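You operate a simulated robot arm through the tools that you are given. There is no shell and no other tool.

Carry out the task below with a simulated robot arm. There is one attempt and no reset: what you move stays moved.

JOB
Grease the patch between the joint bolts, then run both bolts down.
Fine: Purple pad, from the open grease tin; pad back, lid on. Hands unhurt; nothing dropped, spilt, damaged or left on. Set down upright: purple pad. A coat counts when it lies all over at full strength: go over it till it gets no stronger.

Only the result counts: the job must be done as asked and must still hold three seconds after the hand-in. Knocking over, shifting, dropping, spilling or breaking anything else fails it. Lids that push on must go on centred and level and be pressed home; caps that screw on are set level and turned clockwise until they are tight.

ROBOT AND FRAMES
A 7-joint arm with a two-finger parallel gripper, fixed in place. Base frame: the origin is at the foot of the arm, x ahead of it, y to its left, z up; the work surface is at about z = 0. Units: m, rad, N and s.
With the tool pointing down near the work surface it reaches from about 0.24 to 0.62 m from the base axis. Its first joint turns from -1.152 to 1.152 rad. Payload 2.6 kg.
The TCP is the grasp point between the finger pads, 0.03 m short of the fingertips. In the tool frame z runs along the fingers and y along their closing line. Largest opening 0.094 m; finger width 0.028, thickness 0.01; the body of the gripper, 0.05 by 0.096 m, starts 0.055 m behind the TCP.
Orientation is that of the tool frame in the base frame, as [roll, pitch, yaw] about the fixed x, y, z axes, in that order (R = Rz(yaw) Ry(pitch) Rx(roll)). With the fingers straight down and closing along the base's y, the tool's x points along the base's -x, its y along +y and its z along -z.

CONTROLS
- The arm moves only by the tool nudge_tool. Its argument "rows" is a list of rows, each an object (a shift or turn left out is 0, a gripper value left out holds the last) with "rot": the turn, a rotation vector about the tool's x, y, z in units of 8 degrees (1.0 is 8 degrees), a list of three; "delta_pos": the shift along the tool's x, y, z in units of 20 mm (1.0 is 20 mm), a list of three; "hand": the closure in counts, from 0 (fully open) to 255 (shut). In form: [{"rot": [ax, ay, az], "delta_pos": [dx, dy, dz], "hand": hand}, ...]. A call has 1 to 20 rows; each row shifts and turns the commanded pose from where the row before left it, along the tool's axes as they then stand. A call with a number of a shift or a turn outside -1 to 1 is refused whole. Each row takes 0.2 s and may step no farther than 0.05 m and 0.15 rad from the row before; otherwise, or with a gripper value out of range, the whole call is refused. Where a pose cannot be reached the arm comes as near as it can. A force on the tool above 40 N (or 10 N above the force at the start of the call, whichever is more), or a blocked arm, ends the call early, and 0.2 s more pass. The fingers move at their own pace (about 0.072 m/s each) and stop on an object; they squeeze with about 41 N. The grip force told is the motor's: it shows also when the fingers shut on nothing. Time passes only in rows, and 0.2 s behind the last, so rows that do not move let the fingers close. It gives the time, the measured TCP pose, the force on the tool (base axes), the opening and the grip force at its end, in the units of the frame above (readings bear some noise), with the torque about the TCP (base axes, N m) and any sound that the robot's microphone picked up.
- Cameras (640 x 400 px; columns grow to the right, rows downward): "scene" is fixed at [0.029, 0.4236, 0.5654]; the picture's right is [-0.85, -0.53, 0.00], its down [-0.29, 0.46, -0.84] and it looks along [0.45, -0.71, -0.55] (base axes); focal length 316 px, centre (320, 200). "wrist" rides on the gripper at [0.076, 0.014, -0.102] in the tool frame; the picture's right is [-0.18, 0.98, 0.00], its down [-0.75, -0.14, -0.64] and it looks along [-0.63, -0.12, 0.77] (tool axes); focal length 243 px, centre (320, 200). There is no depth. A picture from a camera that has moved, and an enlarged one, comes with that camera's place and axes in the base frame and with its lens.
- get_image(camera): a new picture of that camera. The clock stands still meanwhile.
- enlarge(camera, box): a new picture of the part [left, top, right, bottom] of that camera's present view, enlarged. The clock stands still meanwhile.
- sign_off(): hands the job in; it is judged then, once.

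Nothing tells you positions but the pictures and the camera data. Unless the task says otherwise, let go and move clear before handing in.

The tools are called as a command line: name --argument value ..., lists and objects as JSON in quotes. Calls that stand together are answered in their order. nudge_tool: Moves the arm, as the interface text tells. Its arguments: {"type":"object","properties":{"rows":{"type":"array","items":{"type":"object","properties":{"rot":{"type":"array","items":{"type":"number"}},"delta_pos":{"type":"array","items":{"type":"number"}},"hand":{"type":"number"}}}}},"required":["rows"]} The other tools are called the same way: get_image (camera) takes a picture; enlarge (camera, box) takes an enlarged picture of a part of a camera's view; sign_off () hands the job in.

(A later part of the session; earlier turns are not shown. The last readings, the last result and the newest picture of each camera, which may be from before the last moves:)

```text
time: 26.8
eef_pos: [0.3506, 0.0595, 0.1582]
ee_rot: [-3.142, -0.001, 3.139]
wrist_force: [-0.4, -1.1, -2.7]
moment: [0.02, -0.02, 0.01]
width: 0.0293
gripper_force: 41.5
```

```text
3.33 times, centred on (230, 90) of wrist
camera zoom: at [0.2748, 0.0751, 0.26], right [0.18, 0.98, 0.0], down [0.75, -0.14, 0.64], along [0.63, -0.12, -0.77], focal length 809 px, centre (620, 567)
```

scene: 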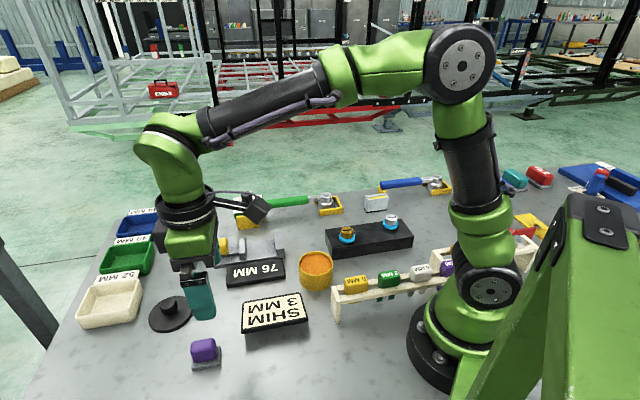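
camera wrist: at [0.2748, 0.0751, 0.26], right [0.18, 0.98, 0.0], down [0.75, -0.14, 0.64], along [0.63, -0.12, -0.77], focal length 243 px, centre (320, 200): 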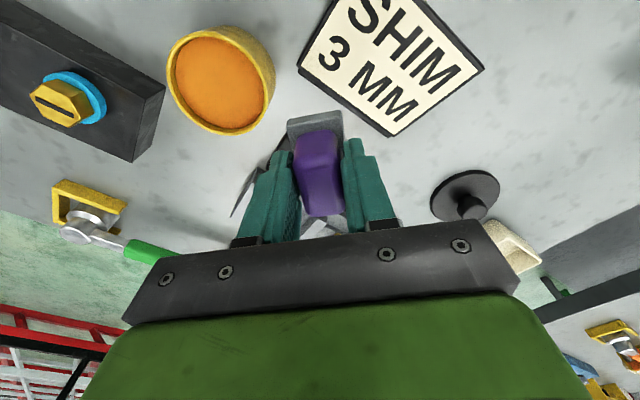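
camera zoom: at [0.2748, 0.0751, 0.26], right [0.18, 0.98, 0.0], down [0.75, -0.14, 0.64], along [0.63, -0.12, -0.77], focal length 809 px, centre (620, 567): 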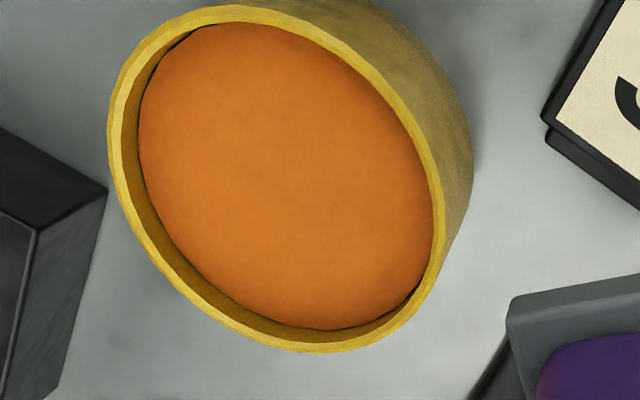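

The tin's rim is centred near (0.3165, -0.0145) with an outer radius of about 39.5 mm. I'll bring the pad above it and compare the two from both cameras.

nudge_tool --rows '[{"delta_pos": [0.425, -0.925, 0.2]}, {"delta_pos": [0.425, -0.925, 0.2]}, {"delta_pos": [0.425, -0.925, 0.3]}, {"delta_pos": [0.425, -0.925, 0.3]}, {"delta_pos": [0, 0, 0.2]}]'

get_image --camera "wrist"

enlarge --camera "wrist" --box '[240, 60, 400, 200]'

enlarge --camera "scene" --box '[260, 180, 380, 300]'

```text
time: 28.0
eef_pos: [0.3171, -0.015, 0.1329]
ee_rot: [-3.142, 0.001, 3.139]
wrist_force: [0.3, 0.7, -1.6]
moment: [0.01, 0.0, 0.01]
width: 0.0294
gripper_force: 40.6
```

```text
taken
camera wrist: at [0.2414, 0.0009, 0.2352], right [0.18, 0.98, 0.0], down [0.75, -0.14, 0.64], along [0.63, -0.12, -0.77], focal length 243 px, centre (320, 200)
```

wrist: 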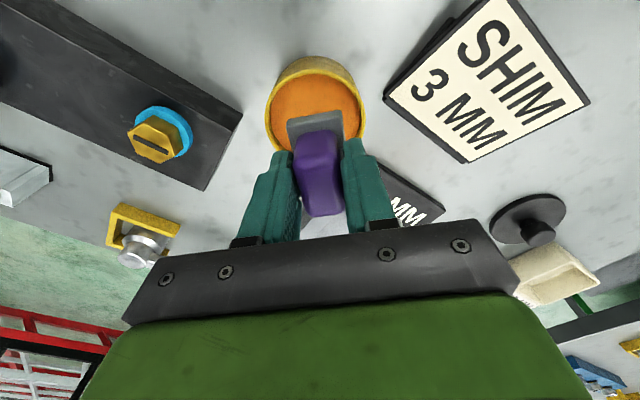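

```text
2.86 times, centred on (320, 130) of wrist
camera zoom: at [0.2414, 0.0009, 0.2352], right [0.18, 0.98, 0.0], down [0.75, -0.14, 0.64], along [0.63, -0.12, -0.77], focal length 693 px, centre (320, 400)
```

zoom: 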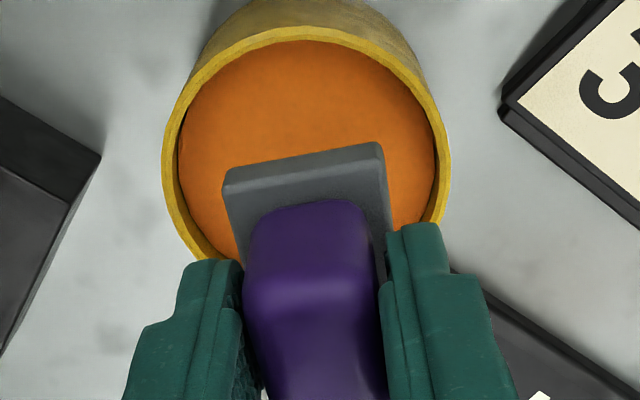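

```text
3.33 times, centred on (320, 240) of scene
camera zoom: at [0.029, 0.4236, 0.5654], right [-0.85, -0.53, 0.0], down [-0.29, 0.46, -0.84], along [0.45, -0.71, -0.55], focal length 1055 px, centre (320, 67)
```

zoom: 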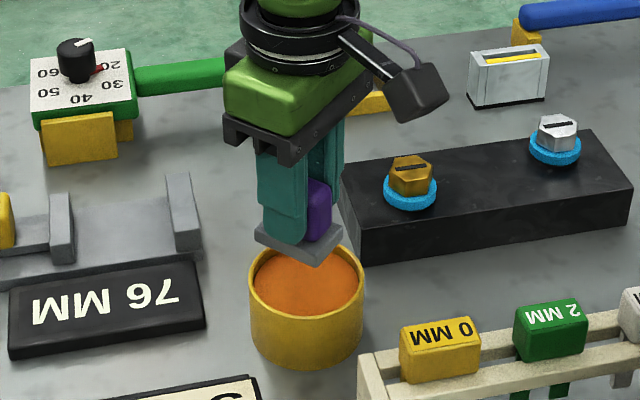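

The pad is nearly centred over the tin. I'll nudge it about 2 mm and lower it to just above the rim to check again.

nudge_tool --rows '[{"delta_pos": [0.1, -0.1, 0.3]}, {"delta_pos": [0, 0, 0.4]}, {"delta_pos": [0, 0, 0.4]}, {"delta_pos": [0, 0, 0.2]}]'

enlarge --camera "wrist" --box '[240, 60, 400, 200]'

enlarge --camera "scene" --box '[280, 220, 360, 300]'

```text
time: 29.0
eef_pos: [0.3136, -0.0167, 0.107]
ee_rot: [-3.141, 0.001, 3.141]
wrist_force: [-0.1, -0.4, -1.4]
moment: [0.0, 0.01, -0.01]
width: 0.029
gripper_force: 40.3
```

```text
2.86 times, centred on (320, 130) of wrist
camera zoom: at [0.238, -0.0013, 0.2093], right [0.18, 0.98, 0.0], down [0.75, -0.14, 0.64], along [0.63, -0.12, -0.77], focal length 693 px, centre (320, 400)
```

zoom: 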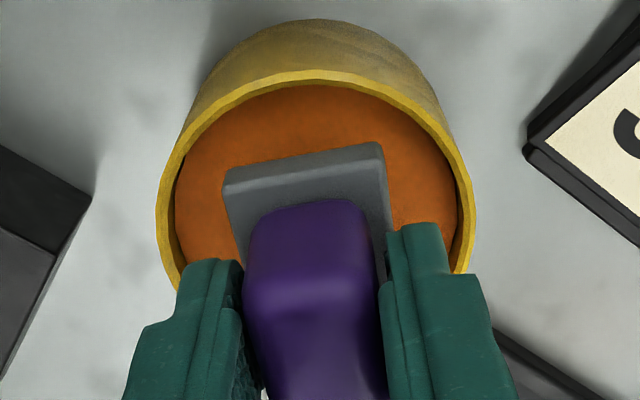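

```text
5.00 times, centred on (320, 260) of scene
camera zoom: at [0.029, 0.4236, 0.5654], right [-0.85, -0.53, 0.0], down [-0.29, 0.46, -0.84], along [0.45, -0.71, -0.55], focal length 1583 px, centre (320, -100)
```

zoom: 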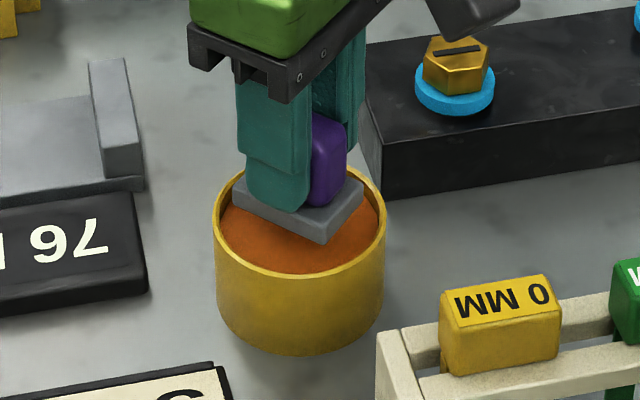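

The pad is centred in the tin mouth to within about 1 mm. I'll lower it slowly into the grease and watch the force.

nudge_tool --rows '[{"delta_pos": [0, 0, 0.2]}, {"delta_pos": [0, 0, 0.2]}, {"delta_pos": [0, 0, 0.15]}]'

enlarge --camera "wrist" --box '[240, 60, 400, 200]'

enlarge --camera "scene" --box '[280, 220, 360, 300]'

```text
time: 29.8
eef_pos: [0.3154, -0.0153, 0.0961]
ee_rot: [3.141, -0.002, -3.141]
wrist_force: [0.1, -0.2, -2.5]
moment: [-0.01, -0.01, 0.02]
width: 0.0293
gripper_force: 41.3
```

```text
2.86 times, centred on (320, 130) of wrist
camera zoom: at [0.2386, -0.0007, 0.1987], right [0.18, 0.98, 0.0], down [0.75, -0.14, 0.64], along [0.63, -0.12, -0.77], focal length 693 px, centre (320, 400)
```

zoom: 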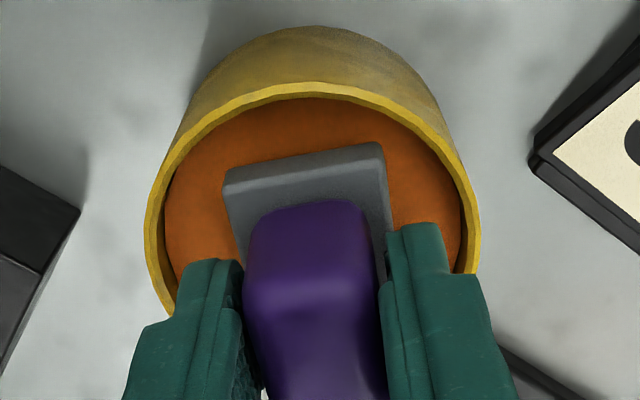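

```text
5.00 times, centred on (320, 260) of scene
camera zoom: at [0.029, 0.4236, 0.5654], right [-0.85, -0.53, 0.0], down [-0.29, 0.46, -0.84], along [0.45, -0.71, -0.55], focal length 1583 px, centre (320, -100)
```

zoom: 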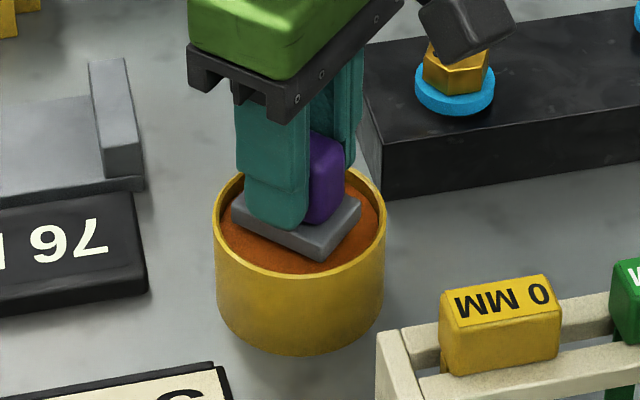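

nudge_tool --rows '[{"delta_pos": [0, 0, 0.1]}, {"delta_pos": [0, 0, 0.1]}]'

enlarge --camera "scene" --box '[280, 220, 360, 300]'

```text
time: 30.4
eef_pos: [0.3151, -0.0172, 0.092]
ee_rot: [-3.141, 0.002, 3.141]
wrist_force: [-0.4, -0.1, -2.6]
moment: [0.01, -0.03, 0.01]
width: 0.0291
gripper_force: 40.2
```

```text
5.00 times, centred on (320, 260) of scene
camera zoom: at [0.029, 0.4236, 0.5654], right [-0.85, -0.53, 0.0], down [-0.29, 0.46, -0.84], along [0.45, -0.71, -0.55], focal length 1583 px, centre (320, -100)
```

zoom: 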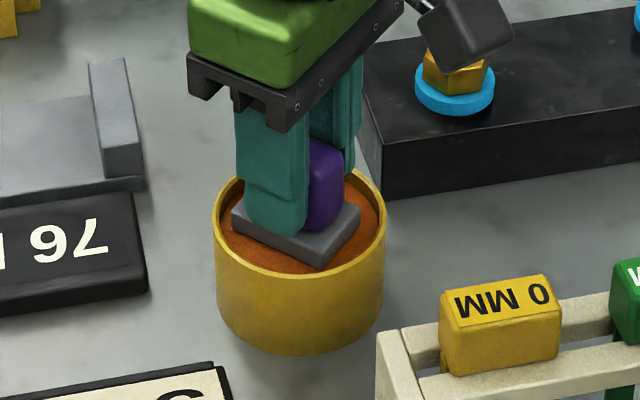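

nudge_tool --rows '[{"delta_pos": [0, 0, 0.1]}, {"delta_pos": [0, 0, 0.1]}]'

enlarge --camera "scene" --box '[280, 220, 360, 300]'

enlarge --camera "wrist" --box '[240, 60, 400, 200]'

```text
time: 31.0
eef_pos: [0.3154, -0.0154, 0.088]
ee_rot: [3.14, 0.006, 3.139]
wrist_force: [-9.2, -1.6, 31.6]
moment: [0.03, -0.01, 0.01]
width: 0.0295
gripper_force: 40.6
```

```text
5.00 times, centred on (320, 260) of scene
camera zoom: at [0.0288, 0.4236, 0.5654], right [-0.85, -0.53, 0.0], down [-0.29, 0.46, -0.84], along [0.45, -0.71, -0.55], focal length 1583 px, centre (320, -100)
```

zoom: 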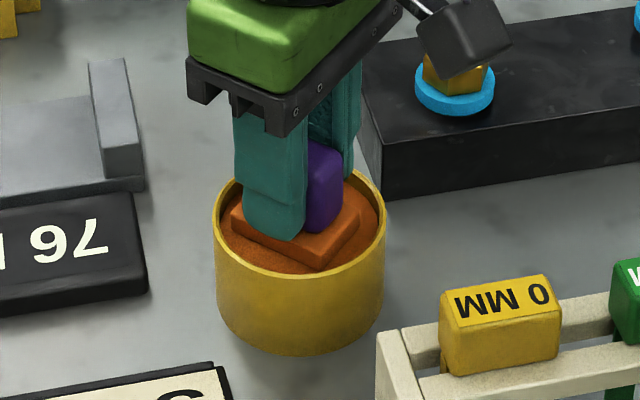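

```text
2.86 times, centred on (320, 130) of wrist
camera zoom: at [0.2394, -0.0009, 0.1911], right [0.18, 0.98, 0.0], down [0.75, -0.14, 0.65], along [0.63, -0.12, -0.76], focal length 693 px, centre (320, 400)
```

zoom: 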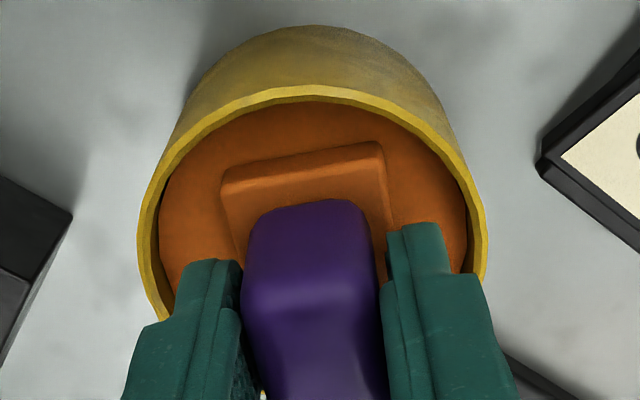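

The pad's face has turned orange, so it's loaded. I'll lift it straight out of the tin.

nudge_tool --rows '[{"delta_pos": [0, 0, -0.2]}, {"delta_pos": [0, 0, -0.4]}, {"delta_pos": [0, 0, -0.8]}, {"delta_pos": [0, 0, -0.9]}, {"delta_pos": [0, 0, -0.9]}]'

enlarge --camera "scene" --box '[270, 180, 370, 300]'

get_image --camera "wrist"

```text
time: 32.2
eef_pos: [0.3157, -0.0151, 0.1508]
ee_rot: [3.141, -0.001, 3.141]
wrist_force: [-0.1, 0.0, -1.1]
moment: [0.03, 0.01, 0.01]
width: 0.0291
gripper_force: 41.2
```

```text
3.33 times, centred on (320, 240) of scene
camera zoom: at [0.029, 0.4236, 0.5654], right [-0.85, -0.53, 0.0], down [-0.29, 0.46, -0.84], along [0.45, -0.71, -0.55], focal length 1055 px, centre (320, 67)
```

zoom: 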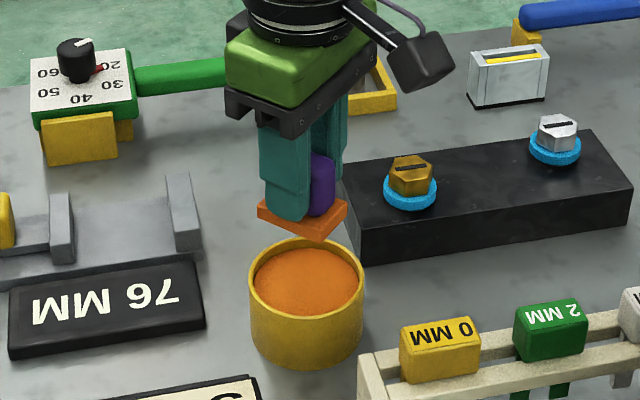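

```text
taken
camera wrist: at [0.2401, -0.0005, 0.2545], right [0.18, 0.98, 0.0], down [0.75, -0.14, 0.64], along [0.63, -0.12, -0.77], focal length 243 px, centre (320, 200)
```

wrist: 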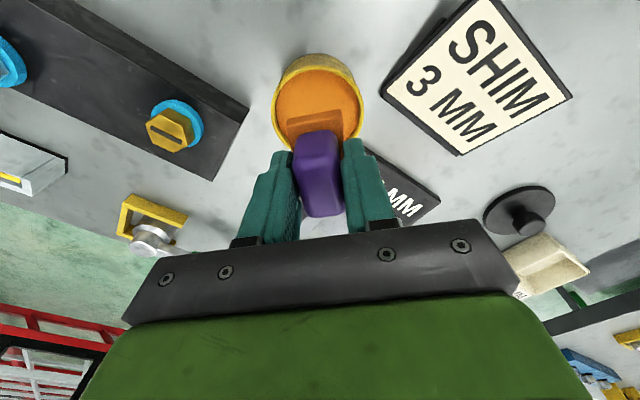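

The block is centred near (0.265, -0.192), about 219 × 79 mm with its long axis at 45°, and the bolts sit either side of that centre. I'll carry the loaded pad there with its long edge across the block.

nudge_tool --rows '[{"rot": [0, 0, 0.9375]}, {"rot": [0, 0, 0.9375]}, {"rot": [0, 0, 0.9375]}, {"rot": [0, 0, 0.9375]}, {"rot": [0, 0, 0.9375]}, {"rot": [0, 0, 0.9375]}, {"delta_pos": [-0.497, -0.893, 0]}, {"delta_pos": [-0.497, -0.893, 0]}, {"delta_pos": [-0.497, -0.893, 0]}, {"delta_pos": [-0.497, -0.893, 0]}, {"delta_pos": [-0.497, -0.893, 0]}, {"delta_pos": [-0.497, -0.893, 0]}, {"delta_pos": [-0.497, -0.893, 0]}, {"delta_pos": [-0.497, -0.893, 0]}, {"delta_pos": [-0.497, -0.893, 0]}]'

get_image --camera "wrist"

get_image --camera "scene"

```text
time: 35.4
eef_pos: [0.265, -0.192, 0.1526]
ee_rot: [-3.141, 0.0, 2.357]
wrist_force: [0.1, 0.2, -0.7]
moment: [0.01, -0.04, 0.01]
width: 0.0291
gripper_force: 40.5
```

```text
taken
camera wrist: at [0.2207, -0.1279, 0.2549], right [0.83, 0.56, 0.0], down [0.43, -0.63, 0.64], along [0.36, -0.53, -0.77], focal length 243 px, centre (320, 200)
```

wrist: 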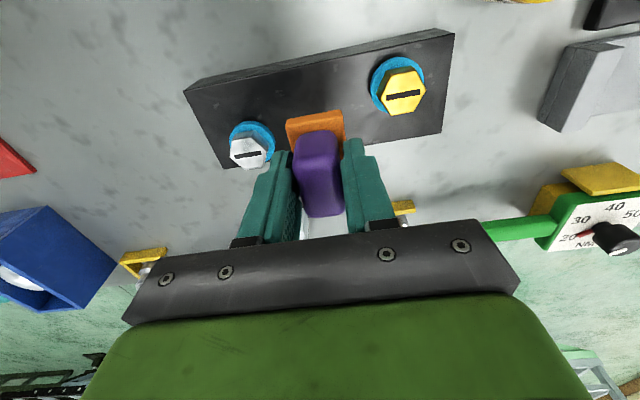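

```text
taken
```

scene: 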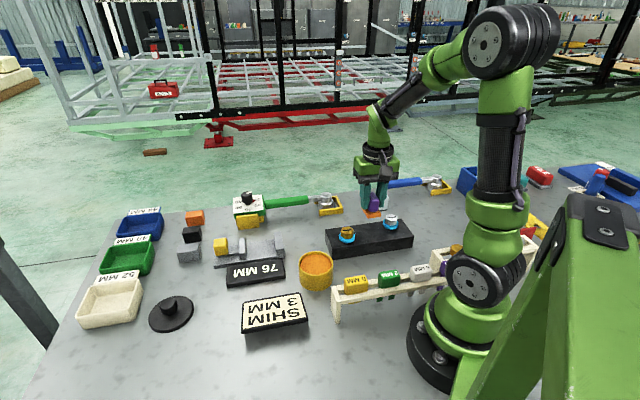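

The pad is centred between the bolts. I'll lower it in steps until it just touches the block.

nudge_tool --rows '[{"delta_pos": [0, 0, 0.75]}, {"delta_pos": [0, 0, 0.75]}, {"delta_pos": [0, 0, 0.75]}, {"delta_pos": [0, 0, 0.7]}]'

enlarge --camera "wrist" --box '[200, 30, 440, 180]'

enlarge --camera "scene" --box '[320, 190, 420, 265]'

```text
time: 36.4
eef_pos: [0.2651, -0.1924, 0.0937]
ee_rot: [-3.14, 0.001, 2.354]
wrist_force: [0.3, 0.2, -1.5]
moment: [0.01, 0.03, -0.02]
width: 0.0289
gripper_force: 40.9
```

```text
2.67 times, centred on (320, 105) of wrist
camera zoom: at [0.2209, -0.1279, 0.1953], right [0.83, 0.56, 0.0], down [0.43, -0.63, 0.64], along [0.36, -0.53, -0.77], focal length 647 px, centre (320, 453)
```

zoom: 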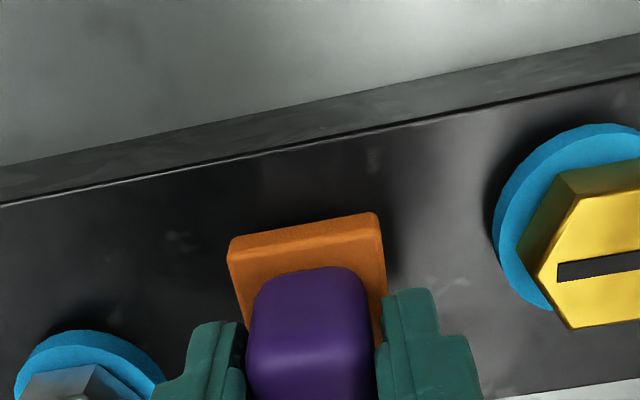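

```text
5.33 times, centred on (370, 228) of scene
camera zoom: at [0.029, 0.4236, 0.5654], right [-0.85, -0.53, 0.0], down [-0.29, 0.46, -0.84], along [0.45, -0.71, -0.55], focal length 1688 px, centre (53, 53)
```

zoom: 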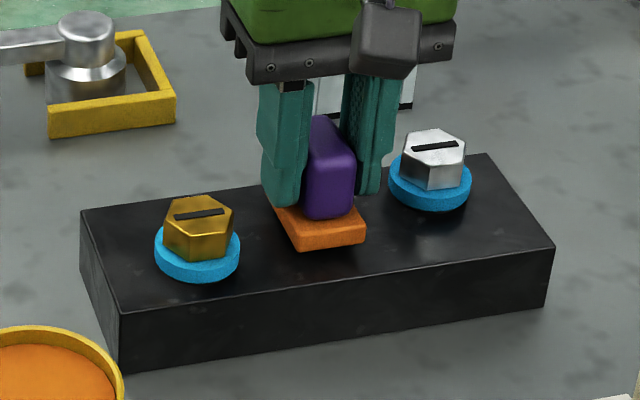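

nudge_tool --rows '[{"delta_pos": [0, 0, 0.1]}, {"delta_pos": [0, 0, 0.1]}, {"delta_pos": [0, 0, 0.05]}]'

```text
time: 37.2
eef_pos: [0.2644, -0.1931, 0.0885]
ee_rot: [3.141, -0.002, 2.357]
wrist_force: [0.2, 0.0, -2.1]
moment: [-0.03, 0.01, -0.03]
width: 0.0292
gripper_force: 41.4
```

nudge_tool --rows '[{"delta_pos": [0, 0, 0.05]}, {"delta_pos": [0, 0, 0.05]}]'

```text
time: 37.8
eef_pos: [0.2646, -0.1928, 0.0878]
ee_rot: [3.14, 0.003, 2.354]
wrist_force: [-8.9, 6.9, 31.1]
moment: [-0.3, -0.24, -0.07]
width: 0.0292
gripper_force: 41.4
```

Contact is stiff, 31 N at about 1 mm of press. I'll ease off to a lighter press and look at what transferred.

nudge_tool --rows '[{"delta_pos": [0, 0, -0.04]}, {"delta_pos": [0, 0, 0]}]'

enlarge --camera "wrist" --box '[200, 30, 440, 180]'

enlarge --camera "scene" --box '[320, 190, 420, 265]'

```text
time: 38.4
eef_pos: [0.2659, -0.1934, 0.0873]
ee_rot: [-3.14, 0.004, 2.358]
wrist_force: [4.0, 0.0, 18.5]
moment: [-0.21, -0.41, -0.05]
width: 0.0291
gripper_force: 41.4
```

```text
2.67 times, centred on (320, 105) of wrist
camera zoom: at [0.2212, -0.1285, 0.189], right [0.82, 0.57, 0.0], down [0.43, -0.63, 0.65], along [0.37, -0.53, -0.76], focal length 647 px, centre (320, 453)
```

zoom: 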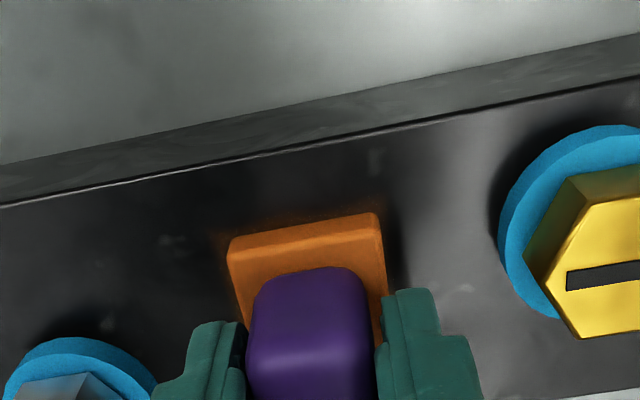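

```text
5.33 times, centred on (370, 228) of scene
camera zoom: at [0.0289, 0.4236, 0.5653], right [-0.85, -0.53, 0.0], down [-0.29, 0.46, -0.84], along [0.45, -0.71, -0.55], focal length 1688 px, centre (53, 53)
```

zoom: 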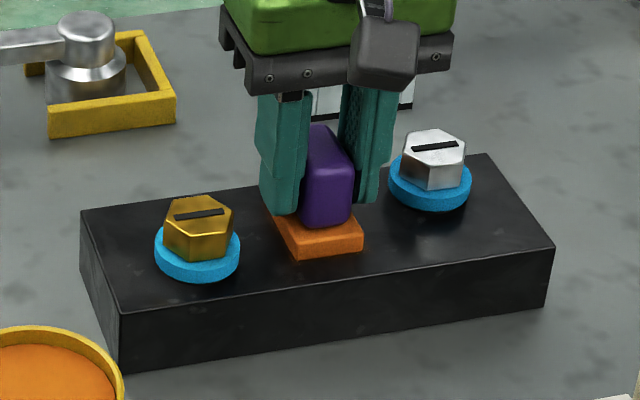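

There's a faint orange halo around the pad. I'll lighten slightly and make a first short stroke along the block towards the brass bolt, keeping the fingers clear of its head.

nudge_tool --rows '[{"delta_pos": [0, 0, -0.015]}, {"delta_pos": [0, 0.25, 0]}, {"delta_pos": [0, 0.25, 0]}, {"delta_pos": [0, 0.25, 0]}, {"delta_pos": [0, 0.2, 0]}]'

enlarge --camera "wrist" --box '[200, 30, 440, 180]'

enlarge --camera "scene" --box '[320, 190, 420, 265]'

```text
time: 39.6
eef_pos: [0.2783, -0.1787, 0.0868]
ee_rot: [3.141, 0.001, 2.357]
wrist_force: [-6.0, -3.0, 16.8]
moment: [-0.41, -0.2, -0.17]
width: 0.0291
gripper_force: 41.1
```

```text
2.67 times, centred on (320, 105) of wrist
camera zoom: at [0.2344, -0.1149, 0.1893], right [0.83, 0.56, 0.0], down [0.43, -0.63, 0.64], along [0.36, -0.53, -0.77], focal length 647 px, centre (320, 453)
```

zoom: 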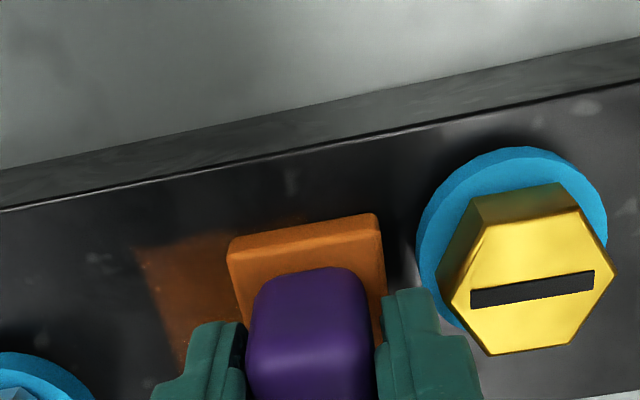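

```text
5.33 times, centred on (370, 228) of scene
camera zoom: at [0.0289, 0.4236, 0.5653], right [-0.85, -0.53, 0.0], down [-0.29, 0.46, -0.84], along [0.45, -0.71, -0.55], focal length 1688 px, centre (53, 53)
```

zoom: 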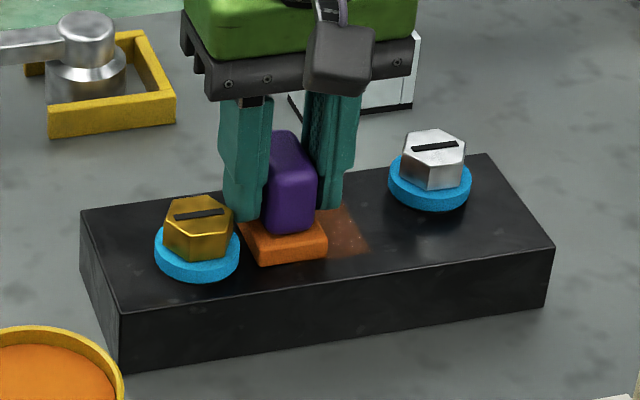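

The stroke left a thin orange film under the pad's footprint. I'll keep stroking back and forth along the block's axis.

nudge_tool --rows '[{"delta_pos": [0, -0.25, 0]}, {"delta_pos": [0, -0.25, 0]}, {"delta_pos": [0, -0.25, 0]}, {"delta_pos": [0, -0.25, 0]}, {"delta_pos": [0, -0.25, 0]}, {"delta_pos": [0, -0.25, 0]}, {"delta_pos": [0, -0.25, 0]}, {"delta_pos": [0, -0.25, 0]}]'

enlarge --camera "wrist" --box '[200, 30, 440, 180]'

enlarge --camera "scene" --box '[320, 190, 420, 265]'

```text
time: 41.4
eef_pos: [0.2498, -0.2078, 0.0867]
ee_rot: [-3.14, 0.001, 2.357]
wrist_force: [0.0, -0.3, -1.7]
moment: [0.0, -0.01, 0.0]
width: 0.0291
gripper_force: 40.7
```

```text
2.67 times, centred on (320, 105) of wrist
camera zoom: at [0.2051, -0.144, 0.1897], right [0.83, 0.56, 0.0], down [0.43, -0.63, 0.64], along [0.36, -0.53, -0.77], focal length 647 px, centre (320, 453)
```

zoom: 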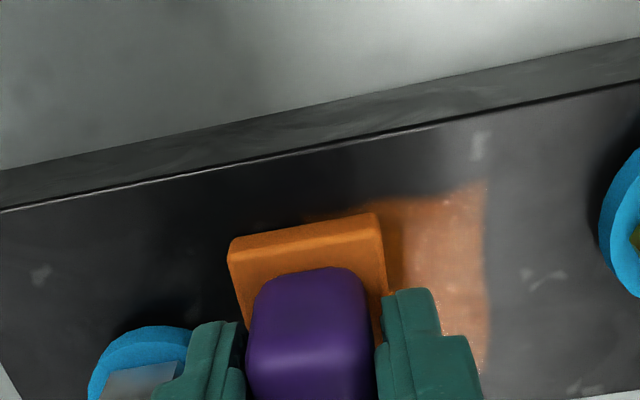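

```text
5.33 times, centred on (370, 228) of scene
camera zoom: at [0.029, 0.4236, 0.5654], right [-0.85, -0.53, 0.0], down [-0.29, 0.46, -0.84], along [0.45, -0.71, -0.55], focal length 1688 px, centre (53, 53)
```

zoom: 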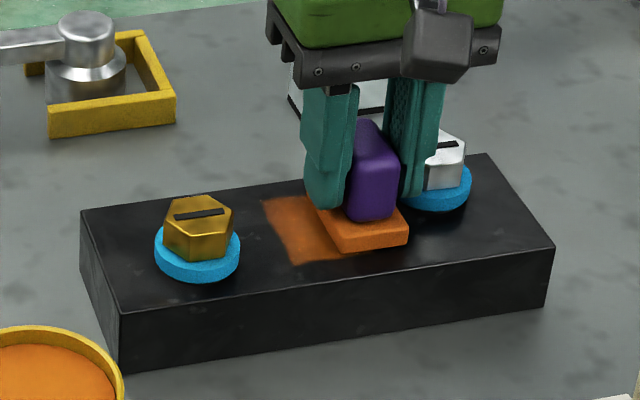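

The film stops at about +20 mm towards the brass bolt even though the pad went further, so the patch has a real edge there. Contact has faded at this end, so I'll ease down until I feel it again.

nudge_tool --rows '[{"delta_pos": [0, 0, 0.025]}, {"delta_pos": [0, 0, 0.025]}]'

```text
time: 42.0
eef_pos: [0.2494, -0.2084, 0.0873]
ee_rot: [-3.141, 0.001, 2.355]
wrist_force: [-4.0, 0.4, 7.4]
moment: [-0.12, 0.02, -0.04]
width: 0.0289
gripper_force: 41.3
```

nudge_tool --rows '[{"delta_pos": [0, 0.25, 0.01]}, {"delta_pos": [0, 0.25, 0]}, {"delta_pos": [0, 0.25, 0]}, {"delta_pos": [0, 0.25, 0]}, {"delta_pos": [0, 0.25, 0]}, {"delta_pos": [0, 0.25, 0]}, {"delta_pos": [0, 0.25, 0]}, {"delta_pos": [0, 0.25, 0]}]'

enlarge --camera "scene" --box '[320, 190, 420, 265]'

```text
time: 43.8
eef_pos: [0.2784, -0.1795, 0.0862]
ee_rot: [-3.141, -0.002, 2.357]
wrist_force: [-7.2, -5.5, 24.8]
moment: [-0.33, -0.17, -0.09]
width: 0.0291
gripper_force: 41.2
```

```text
5.33 times, centred on (370, 228) of scene
camera zoom: at [0.0289, 0.4236, 0.5653], right [-0.85, -0.53, 0.0], down [-0.29, 0.46, -0.84], along [0.45, -0.71, -0.55], focal length 1688 px, centre (53, 53)
```

zoom: 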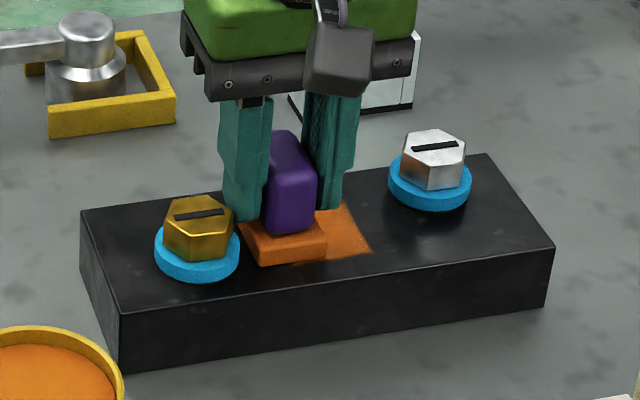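

The patch seems to run from about -20 to +20 mm along the block. Next I'll shift the strokes across its width, first towards the front edge.

nudge_tool --rows '[{"delta_pos": [0.25, -0.05, 0]}, {"delta_pos": [0.25, -0.2, 0]}, {"delta_pos": [0, -0.25, 0]}, {"delta_pos": [0, -0.25, 0]}, {"delta_pos": [0, -0.25, 0]}, {"delta_pos": [0, -0.25, 0]}, {"delta_pos": [0, -0.25, 0]}, {"delta_pos": [0, -0.25, 0]}, {"delta_pos": [0, -0.25, 0]}]'

enlarge --camera "scene" --box '[320, 190, 420, 265]'

enlarge --camera "wrist" --box '[200, 30, 440, 180]'

```text
time: 45.8
eef_pos: [0.243, -0.2003, 0.0875]
ee_rot: [-3.141, 0.001, 2.356]
wrist_force: [6.5, 5.2, 21.9]
moment: [-0.09, -0.19, 0.05]
width: 0.0288
gripper_force: 41.4
```

```text
5.33 times, centred on (370, 228) of scene
camera zoom: at [0.0289, 0.4236, 0.5653], right [-0.85, -0.53, 0.0], down [-0.29, 0.46, -0.84], along [0.45, -0.71, -0.55], focal length 1688 px, centre (53, 53)
```

zoom: 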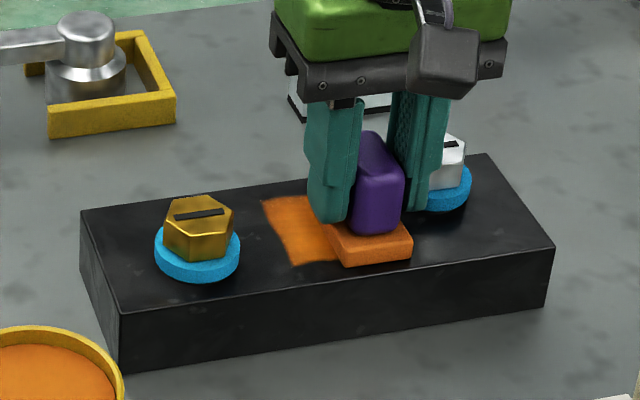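

```text
2.67 times, centred on (320, 105) of wrist
camera zoom: at [0.1992, -0.1362, 0.1888], right [0.82, 0.57, 0.0], down [0.43, -0.63, 0.64], along [0.36, -0.53, -0.77], focal length 647 px, centre (320, 453)
```

zoom: 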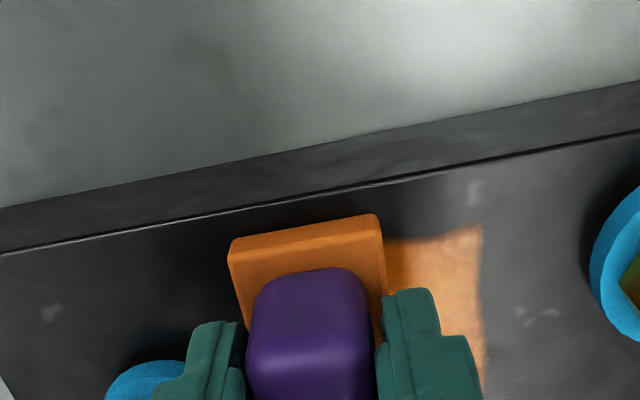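

The film's front edge held at about 25 mm from the centreline, so that looks like the patch border. I'll lift off and move aside to see the coat clearly.

nudge_tool --rows '[{"delta_pos": [0, 0, -0.5]}, {"delta_pos": [0, 0, -1]}, {"delta_pos": [0, 0, -1]}, {"delta_pos": [0.5, -0.8, -0.5]}, {"delta_pos": [0.5, -0.8, 0]}, {"delta_pos": [0.5, -0.8, 0]}]'

enlarge --camera "scene" --box '[320, 190, 420, 265]'

get_image --camera "wrist"

```text
time: 47.2
eef_pos: [0.1878, -0.2116, 0.1448]
ee_rot: [3.141, -0.001, 2.356]
wrist_force: [-0.7, 0.3, -1.4]
moment: [-0.02, 0.02, -0.02]
width: 0.0288
gripper_force: 41.0
```

```text
5.33 times, centred on (370, 228) of scene
camera zoom: at [0.029, 0.4236, 0.5654], right [-0.85, -0.53, 0.0], down [-0.29, 0.46, -0.84], along [0.45, -0.71, -0.55], focal length 1688 px, centre (53, 53)
```

zoom: 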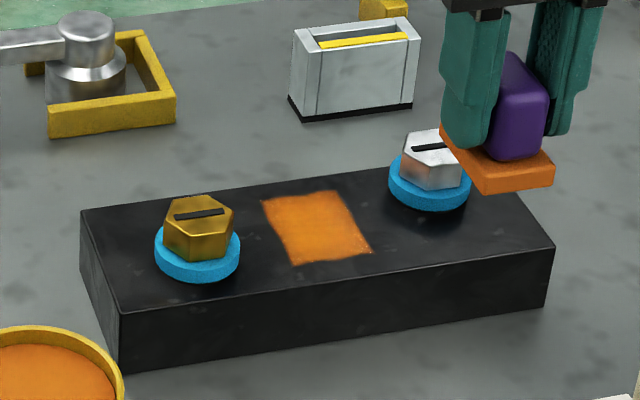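

```text
taken
camera wrist: at [0.1434, -0.1476, 0.2482], right [0.82, 0.57, 0.0], down [0.43, -0.63, 0.64], along [0.36, -0.53, -0.77], focal length 243 px, centre (320, 200)
```

wrist: 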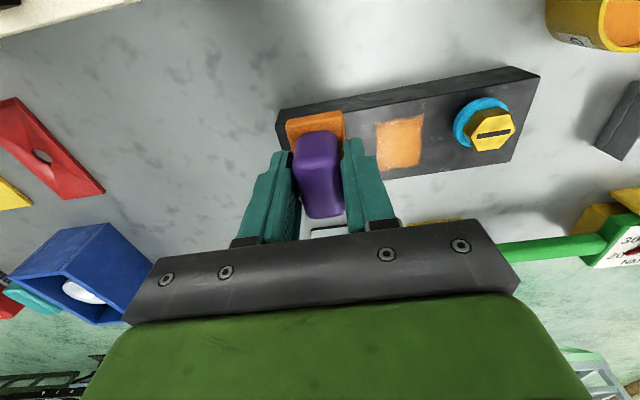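

enlarge --camera "wrist" --box '[340, 90, 460, 190]'

enlarge --camera "scene" --box '[355, 220, 400, 250]'

```text
4.00 times, centred on (400, 140) of wrist
camera zoom: at [0.1434, -0.1476, 0.2482], right [0.82, 0.57, 0.0], down [0.43, -0.63, 0.64], along [0.36, -0.53, -0.77], focal length 970 px, centre (0, 440)
```

zoom: 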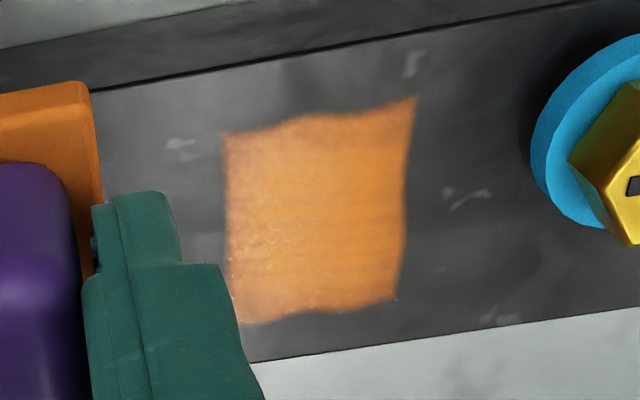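

```text
13.33 times, centred on (378, 235) of scene
camera zoom: at [0.029, 0.4236, 0.5654], right [-0.85, -0.53, 0.0], down [-0.29, 0.46, -0.84], along [0.45, -0.71, -0.55], focal length 4220 px, centre (-447, -267)
```

zoom: 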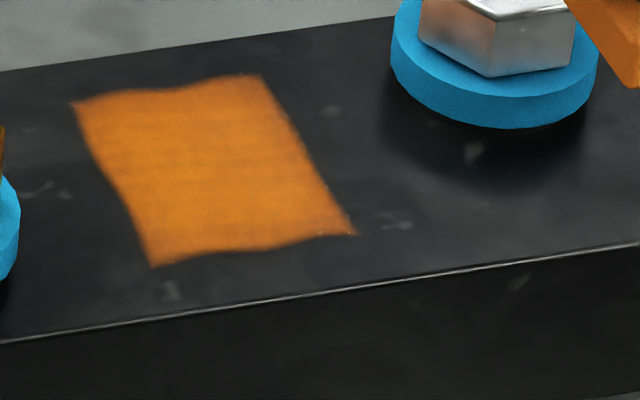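

The film covers a clean rectangle of about 40 × 50 mm centred between the bolts, which looks like the whole patch. I'll go over it with more strokes, some offset to either side, until the colour stops deepening.

nudge_tool --rows '[{"delta_pos": [-0.78, 0.845, 0]}, {"delta_pos": [-0.78, 0.845, 0]}, {"delta_pos": [-0.78, 0.845, 0]}, {"delta_pos": [0, 0, 0.9]}, {"delta_pos": [0, 0, 0.9]}, {"delta_pos": [0, 0, 0.8]}, {"delta_pos": [0, 0, 0.1]}]'

nudge_tool --rows '[{"delta_pos": [0, 0, 0.05]}, {"delta_pos": [0, 0, 0.04]}, {"delta_pos": [0, 0, 0]}]'

```text
time: 48.8
eef_pos: [0.2551, -0.2125, 0.0916]
ee_rot: [-3.142, 0.001, 2.356]
wrist_force: [0.6, 0.2, -0.9]
moment: [-0.01, 0.0, 0.01]
width: 0.0288
gripper_force: 41.0
```

```text
time: 49.6
eef_pos: [0.257, -0.2095, 0.09]
ee_rot: [3.141, 0.0, 2.357]
wrist_force: [0.2, 0.7, -1.6]
moment: [0.02, -0.02, 0.0]
width: 0.0291
gripper_force: 41.4
```

nudge_tool --rows '[{"delta_pos": [0, 0, 0.05]}, {"delta_pos": [0, 0, 0.04]}, {"delta_pos": [0, 0, 0]}]'

```text
time: 50.4
eef_pos: [0.2566, -0.2096, 0.0888]
ee_rot: [-3.141, 0.0, 2.356]
wrist_force: [1.0, -0.2, -1.5]
moment: [0.02, 0.04, -0.01]
width: 0.0291
gripper_force: 41.0
```

nudge_tool --rows '[{"delta_pos": [0, 0, 0.04]}, {"delta_pos": [0, 0, 0.03]}, {"delta_pos": [0, 0, 0]}]'

```text
time: 51.2
eef_pos: [0.2568, -0.2115, 0.0873]
ee_rot: [3.14, 0.0, 2.356]
wrist_force: [0.3, 0.0, -1.4]
moment: [0.02, 0.03, -0.02]
width: 0.029
gripper_force: 41.2
```

nudge_tool --rows '[{"delta_pos": [0, 0, 0.03]}, {"delta_pos": [0, 0, 0]}]'

```text
time: 51.8
eef_pos: [0.2565, -0.2102, 0.0869]
ee_rot: [3.14, 0.0, 2.355]
wrist_force: [-1.7, 0.3, 3.0]
moment: [-0.1, 0.03, -0.05]
width: 0.0293
gripper_force: 41.0
```

nudge_tool --rows '[{"delta_pos": [0, 0.3, 0.02]}, {"delta_pos": [0, 0.3, 0]}, {"delta_pos": [0, 0.3, 0]}, {"delta_pos": [0, 0.3, 0]}, {"delta_pos": [0, 0.3, 0]}, {"delta_pos": [0, 0.3, 0]}, {"delta_pos": [0.3, 0, 0]}, {"delta_pos": [0, -0.3, 0]}, {"delta_pos": [0, -0.3, 0]}, {"delta_pos": [0, -0.3, 0]}, {"delta_pos": [0, -0.3, 0]}, {"delta_pos": [0, -0.3, 0]}, {"delta_pos": [0, -0.3, 0]}, {"delta_pos": [0.3, 0, 0]}, {"delta_pos": [0, 0.3, 0]}, {"delta_pos": [0, 0.3, 0]}, {"delta_pos": [0, 0.3, 0]}, {"delta_pos": [0, 0.3, 0]}, {"delta_pos": [0, 0.3, 0]}, {"delta_pos": [0, 0.3, 0]}]'

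enlarge --camera "scene" --box '[320, 190, 420, 265]'

enlarge --camera "wrist" --box '[200, 30, 440, 180]'

```text
time: 56.0
eef_pos: [0.2735, -0.1772, 0.0858]
ee_rot: [-3.14, 0.0, 2.355]
wrist_force: [-7.4, -9.3, 30.3]
moment: [-0.22, -0.19, -0.07]
width: 0.0289
gripper_force: 41.0
```

```text
5.33 times, centred on (370, 228) of scene
camera zoom: at [0.0289, 0.4236, 0.5653], right [-0.85, -0.53, 0.0], down [-0.29, 0.46, -0.84], along [0.45, -0.71, -0.55], focal length 1688 px, centre (53, 53)
```

zoom: 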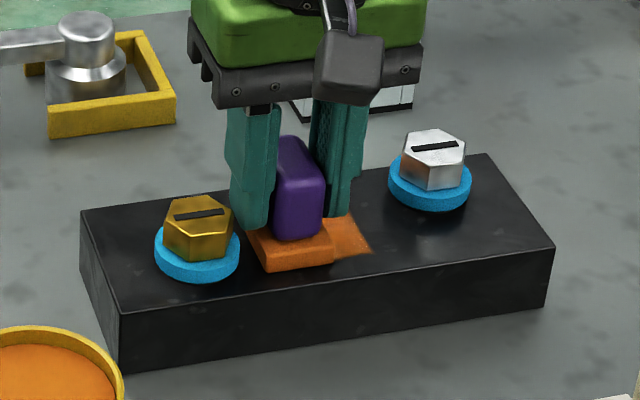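

```text
2.67 times, centred on (320, 105) of wrist
camera zoom: at [0.2294, -0.1126, 0.1883], right [0.83, 0.56, 0.0], down [0.43, -0.63, 0.64], along [0.36, -0.53, -0.77], focal length 647 px, centre (320, 453)
```

zoom: 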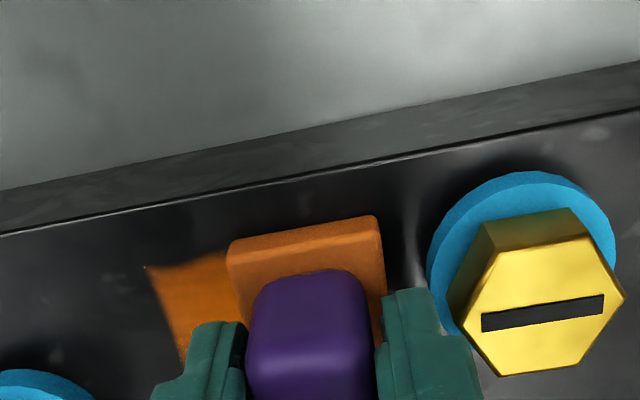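

nudge_tool --rows '[{"delta_pos": [0, -0.3, -0.015]}, {"delta_pos": [0, -0.3, 0]}, {"delta_pos": [0, -0.3, 0]}, {"delta_pos": [0, -0.3, 0]}, {"delta_pos": [0, -0.3, 0]}, {"delta_pos": [0, -0.3, 0]}, {"delta_pos": [-0.3, 0, 0]}, {"delta_pos": [0, 0.3, 0]}, {"delta_pos": [0, 0.3, 0]}, {"delta_pos": [0, 0.3, 0]}, {"delta_pos": [0, 0.3, 0]}, {"delta_pos": [0, 0.3, 0]}, {"delta_pos": [0, 0.3, 0]}, {"delta_pos": [-0.4, 0, 0]}, {"delta_pos": [0, -0.3, 0]}, {"delta_pos": [0, -0.3, 0]}, {"delta_pos": [0, -0.3, 0]}, {"delta_pos": [0, -0.3, 0]}, {"delta_pos": [0, -0.3, 0]}, {"delta_pos": [0, -0.3, 0]}]'

nudge_tool --rows '[{"delta_pos": [0, 0, -0.5]}, {"delta_pos": [0, 0, -1]}, {"delta_pos": [0, 0, -1]}, {"delta_pos": [0.5, -0.8, -0.5]}, {"delta_pos": [0.7, -0.8, 0]}, {"delta_pos": [0.7, -0.8, 0]}]'

get_image --camera "wrist"

enlarge --camera "scene" --box '[355, 220, 400, 250]'

```text
time: 60.2
eef_pos: [0.2577, -0.2105, 0.0865]
ee_rot: [3.141, 0.002, 2.356]
wrist_force: [0.6, 0.5, -1.3]
moment: [0.02, 0.02, 0.01]
width: 0.0287
gripper_force: 40.7
```

```text
time: 61.6
eef_pos: [0.1968, -0.2185, 0.1455]
ee_rot: [-3.141, 0.001, 2.357]
wrist_force: [0.1, 0.3, -2.3]
moment: [-0.02, 0.04, -0.01]
width: 0.0288
gripper_force: 40.5
```

```text
taken
camera wrist: at [0.1525, -0.1536, 0.2486], right [0.83, 0.56, 0.0], down [0.43, -0.63, 0.64], along [0.36, -0.53, -0.77], focal length 243 px, centre (320, 200)
```

wrist: 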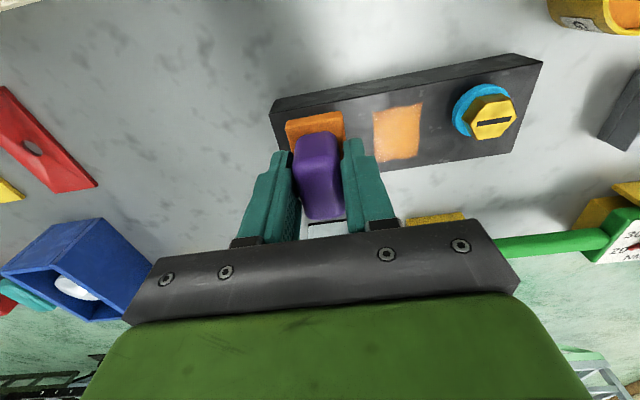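

```text
13.33 times, centred on (378, 235) of scene
camera zoom: at [0.029, 0.4236, 0.5654], right [-0.85, -0.53, 0.0], down [-0.29, 0.46, -0.84], along [0.45, -0.71, -0.55], focal length 4220 px, centre (-447, -267)
```

zoom: 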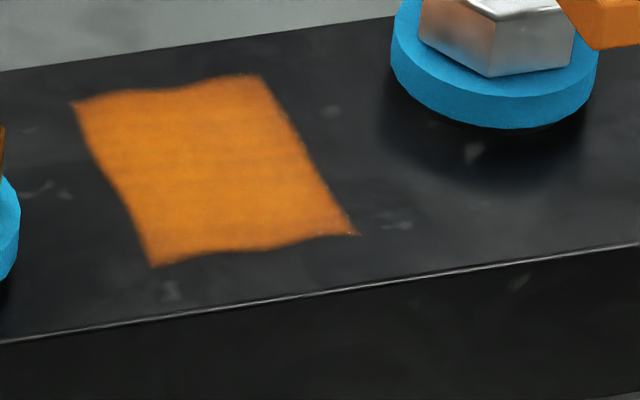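

enlarge --camera "wrist" --box '[340, 80, 460, 180]'

enlarge --camera "wrist" --box '[370, 95, 430, 165]'

```text
4.00 times, centred on (400, 130) of wrist
camera zoom: at [0.1525, -0.1536, 0.2486], right [0.83, 0.56, 0.0], down [0.43, -0.63, 0.64], along [0.36, -0.53, -0.77], focal length 970 px, centre (0, 480)
```

zoom: 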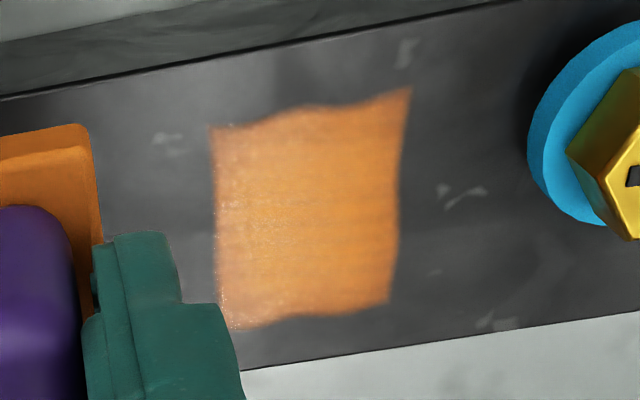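

```text
5.71 times, centred on (400, 130) of wrist
camera zoom: at [0.1525, -0.1536, 0.2486], right [0.83, 0.56, 0.0], down [0.43, -0.63, 0.64], along [0.36, -0.53, -0.77], focal length 1386 px, centre (-137, 600)
```

zoom: 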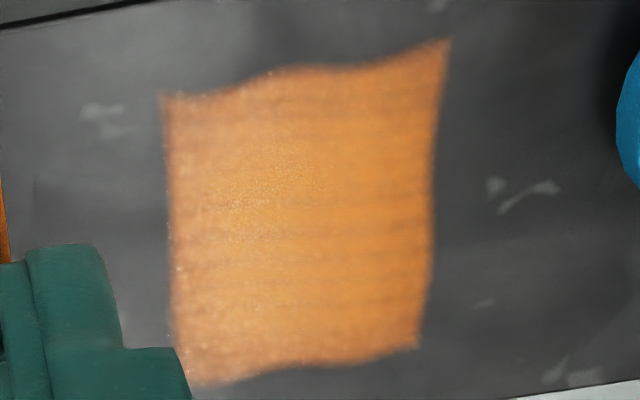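

The coat looks even. I'll give it another full set of strokes with steadier pressure, then compare the colour through the fixed camera.

nudge_tool --rows '[{"delta_pos": [-0.63, 0.82, 0]}, {"delta_pos": [-0.63, 0.82, 0]}, {"delta_pos": [-0.63, 0.82, 0]}, {"delta_pos": [0, 0, 0.9]}, {"delta_pos": [0, 0, 0.9]}, {"delta_pos": [0, 0, 0.9]}, {"delta_pos": [0, 0, 0.13]}, {"delta_pos": [0, 0, 0.05]}, {"delta_pos": [0, 0, 0.05]}]'

```text
time: 63.6
eef_pos: [0.2587, -0.2112, 0.0875]
ee_rot: [3.141, -0.001, 2.357]
wrist_force: [0.4, 0.7, 0.0]
moment: [-0.01, 0.0, 0.01]
width: 0.0294
gripper_force: 41.0
```

nudge_tool --rows '[{"delta_pos": [0, 0, 0.03]}, {"delta_pos": [0, 0, 0]}]'

```text
time: 64.2
eef_pos: [0.2582, -0.2106, 0.0866]
ee_rot: [-3.141, 0.001, 2.357]
wrist_force: [1.1, 0.0, -1.8]
moment: [-0.02, -0.02, -0.02]
width: 0.0288
gripper_force: 41.0
```

nudge_tool --rows '[{"delta_pos": [0, 0, 0.03]}, {"delta_pos": [0, 0, 0.03]}, {"delta_pos": [0, 0, 0]}]'

```text
time: 65.0
eef_pos: [0.2579, -0.2118, 0.0864]
ee_rot: [-3.141, 0.0, 2.355]
wrist_force: [-1.8, 0.4, 7.7]
moment: [0.12, 0.18, -0.01]
width: 0.0291
gripper_force: 41.7
```

nudge_tool --rows '[{"delta_pos": [0, 0.3, 0.01]}, {"delta_pos": [0, 0.3, -0.005]}, {"delta_pos": [0, 0.3, -0.005]}, {"delta_pos": [0, 0.3, -0.005]}, {"delta_pos": [0, 0.3, -0.005]}, {"delta_pos": [0, 0.35, -0.005]}, {"delta_pos": [0.4, 0, 0]}, {"delta_pos": [0, -0.35, 0.005]}, {"delta_pos": [0, -0.3, 0.005]}, {"delta_pos": [0, -0.3, 0.005]}, {"delta_pos": [0, -0.3, 0.005]}, {"delta_pos": [0, -0.3, 0.005]}, {"delta_pos": [0, -0.35, 0.005]}]'

nudge_tool --rows '[{"delta_pos": [0.4, 0, 0]}, {"delta_pos": [0, 0.3, -0.005]}, {"delta_pos": [0, 0.3, -0.005]}, {"delta_pos": [0, 0.3, -0.005]}, {"delta_pos": [0, 0.3, -0.005]}, {"delta_pos": [0, 0.3, -0.005]}, {"delta_pos": [0, 0.3, -0.005]}]'

nudge_tool --rows '[{"delta_pos": [0, -0.3, 0.005]}, {"delta_pos": [0, -0.3, 0.005]}, {"delta_pos": [0, -0.3, 0.005]}, {"delta_pos": [0, -0.3, 0.005]}, {"delta_pos": [0, -0.3, 0.005]}, {"delta_pos": [0, -0.3, 0.005]}, {"delta_pos": [-0.3, 0, 0]}, {"delta_pos": [-0.3, 0, 0]}]'

```text
time: 67.8
eef_pos: [0.2519, -0.2062, 0.0862]
ee_rot: [3.141, 0.002, 2.357]
wrist_force: [1.6, 2.1, 6.4]
moment: [0.01, -0.08, 0.05]
width: 0.0295
gripper_force: 40.9
```

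```text
time: 69.4
eef_pos: [0.2731, -0.175, 0.0863]
ee_rot: [3.141, 0.0, 2.358]
wrist_force: [-0.2, -0.1, -2.2]
moment: [-0.04, -0.03, 0.0]
width: 0.0289
gripper_force: 40.7
```

```text
time: 71.2
eef_pos: [0.2549, -0.2079, 0.0849]
ee_rot: [3.141, -0.001, 2.355]
wrist_force: [-0.8, -0.3, -0.9]
moment: [0.04, 0.04, 0.0]
width: 0.0293
gripper_force: 41.0
```

nudge_tool --rows '[{"delta_pos": [0, 0, 0.03]}, {"delta_pos": [0, 0, 0]}]'

```text
time: 71.8
eef_pos: [0.2555, -0.2084, 0.0861]
ee_rot: [-3.141, -0.001, 2.356]
wrist_force: [-5.2, 4.6, 19.1]
moment: [0.2, 0.31, -0.01]
width: 0.0292
gripper_force: 41.2
```

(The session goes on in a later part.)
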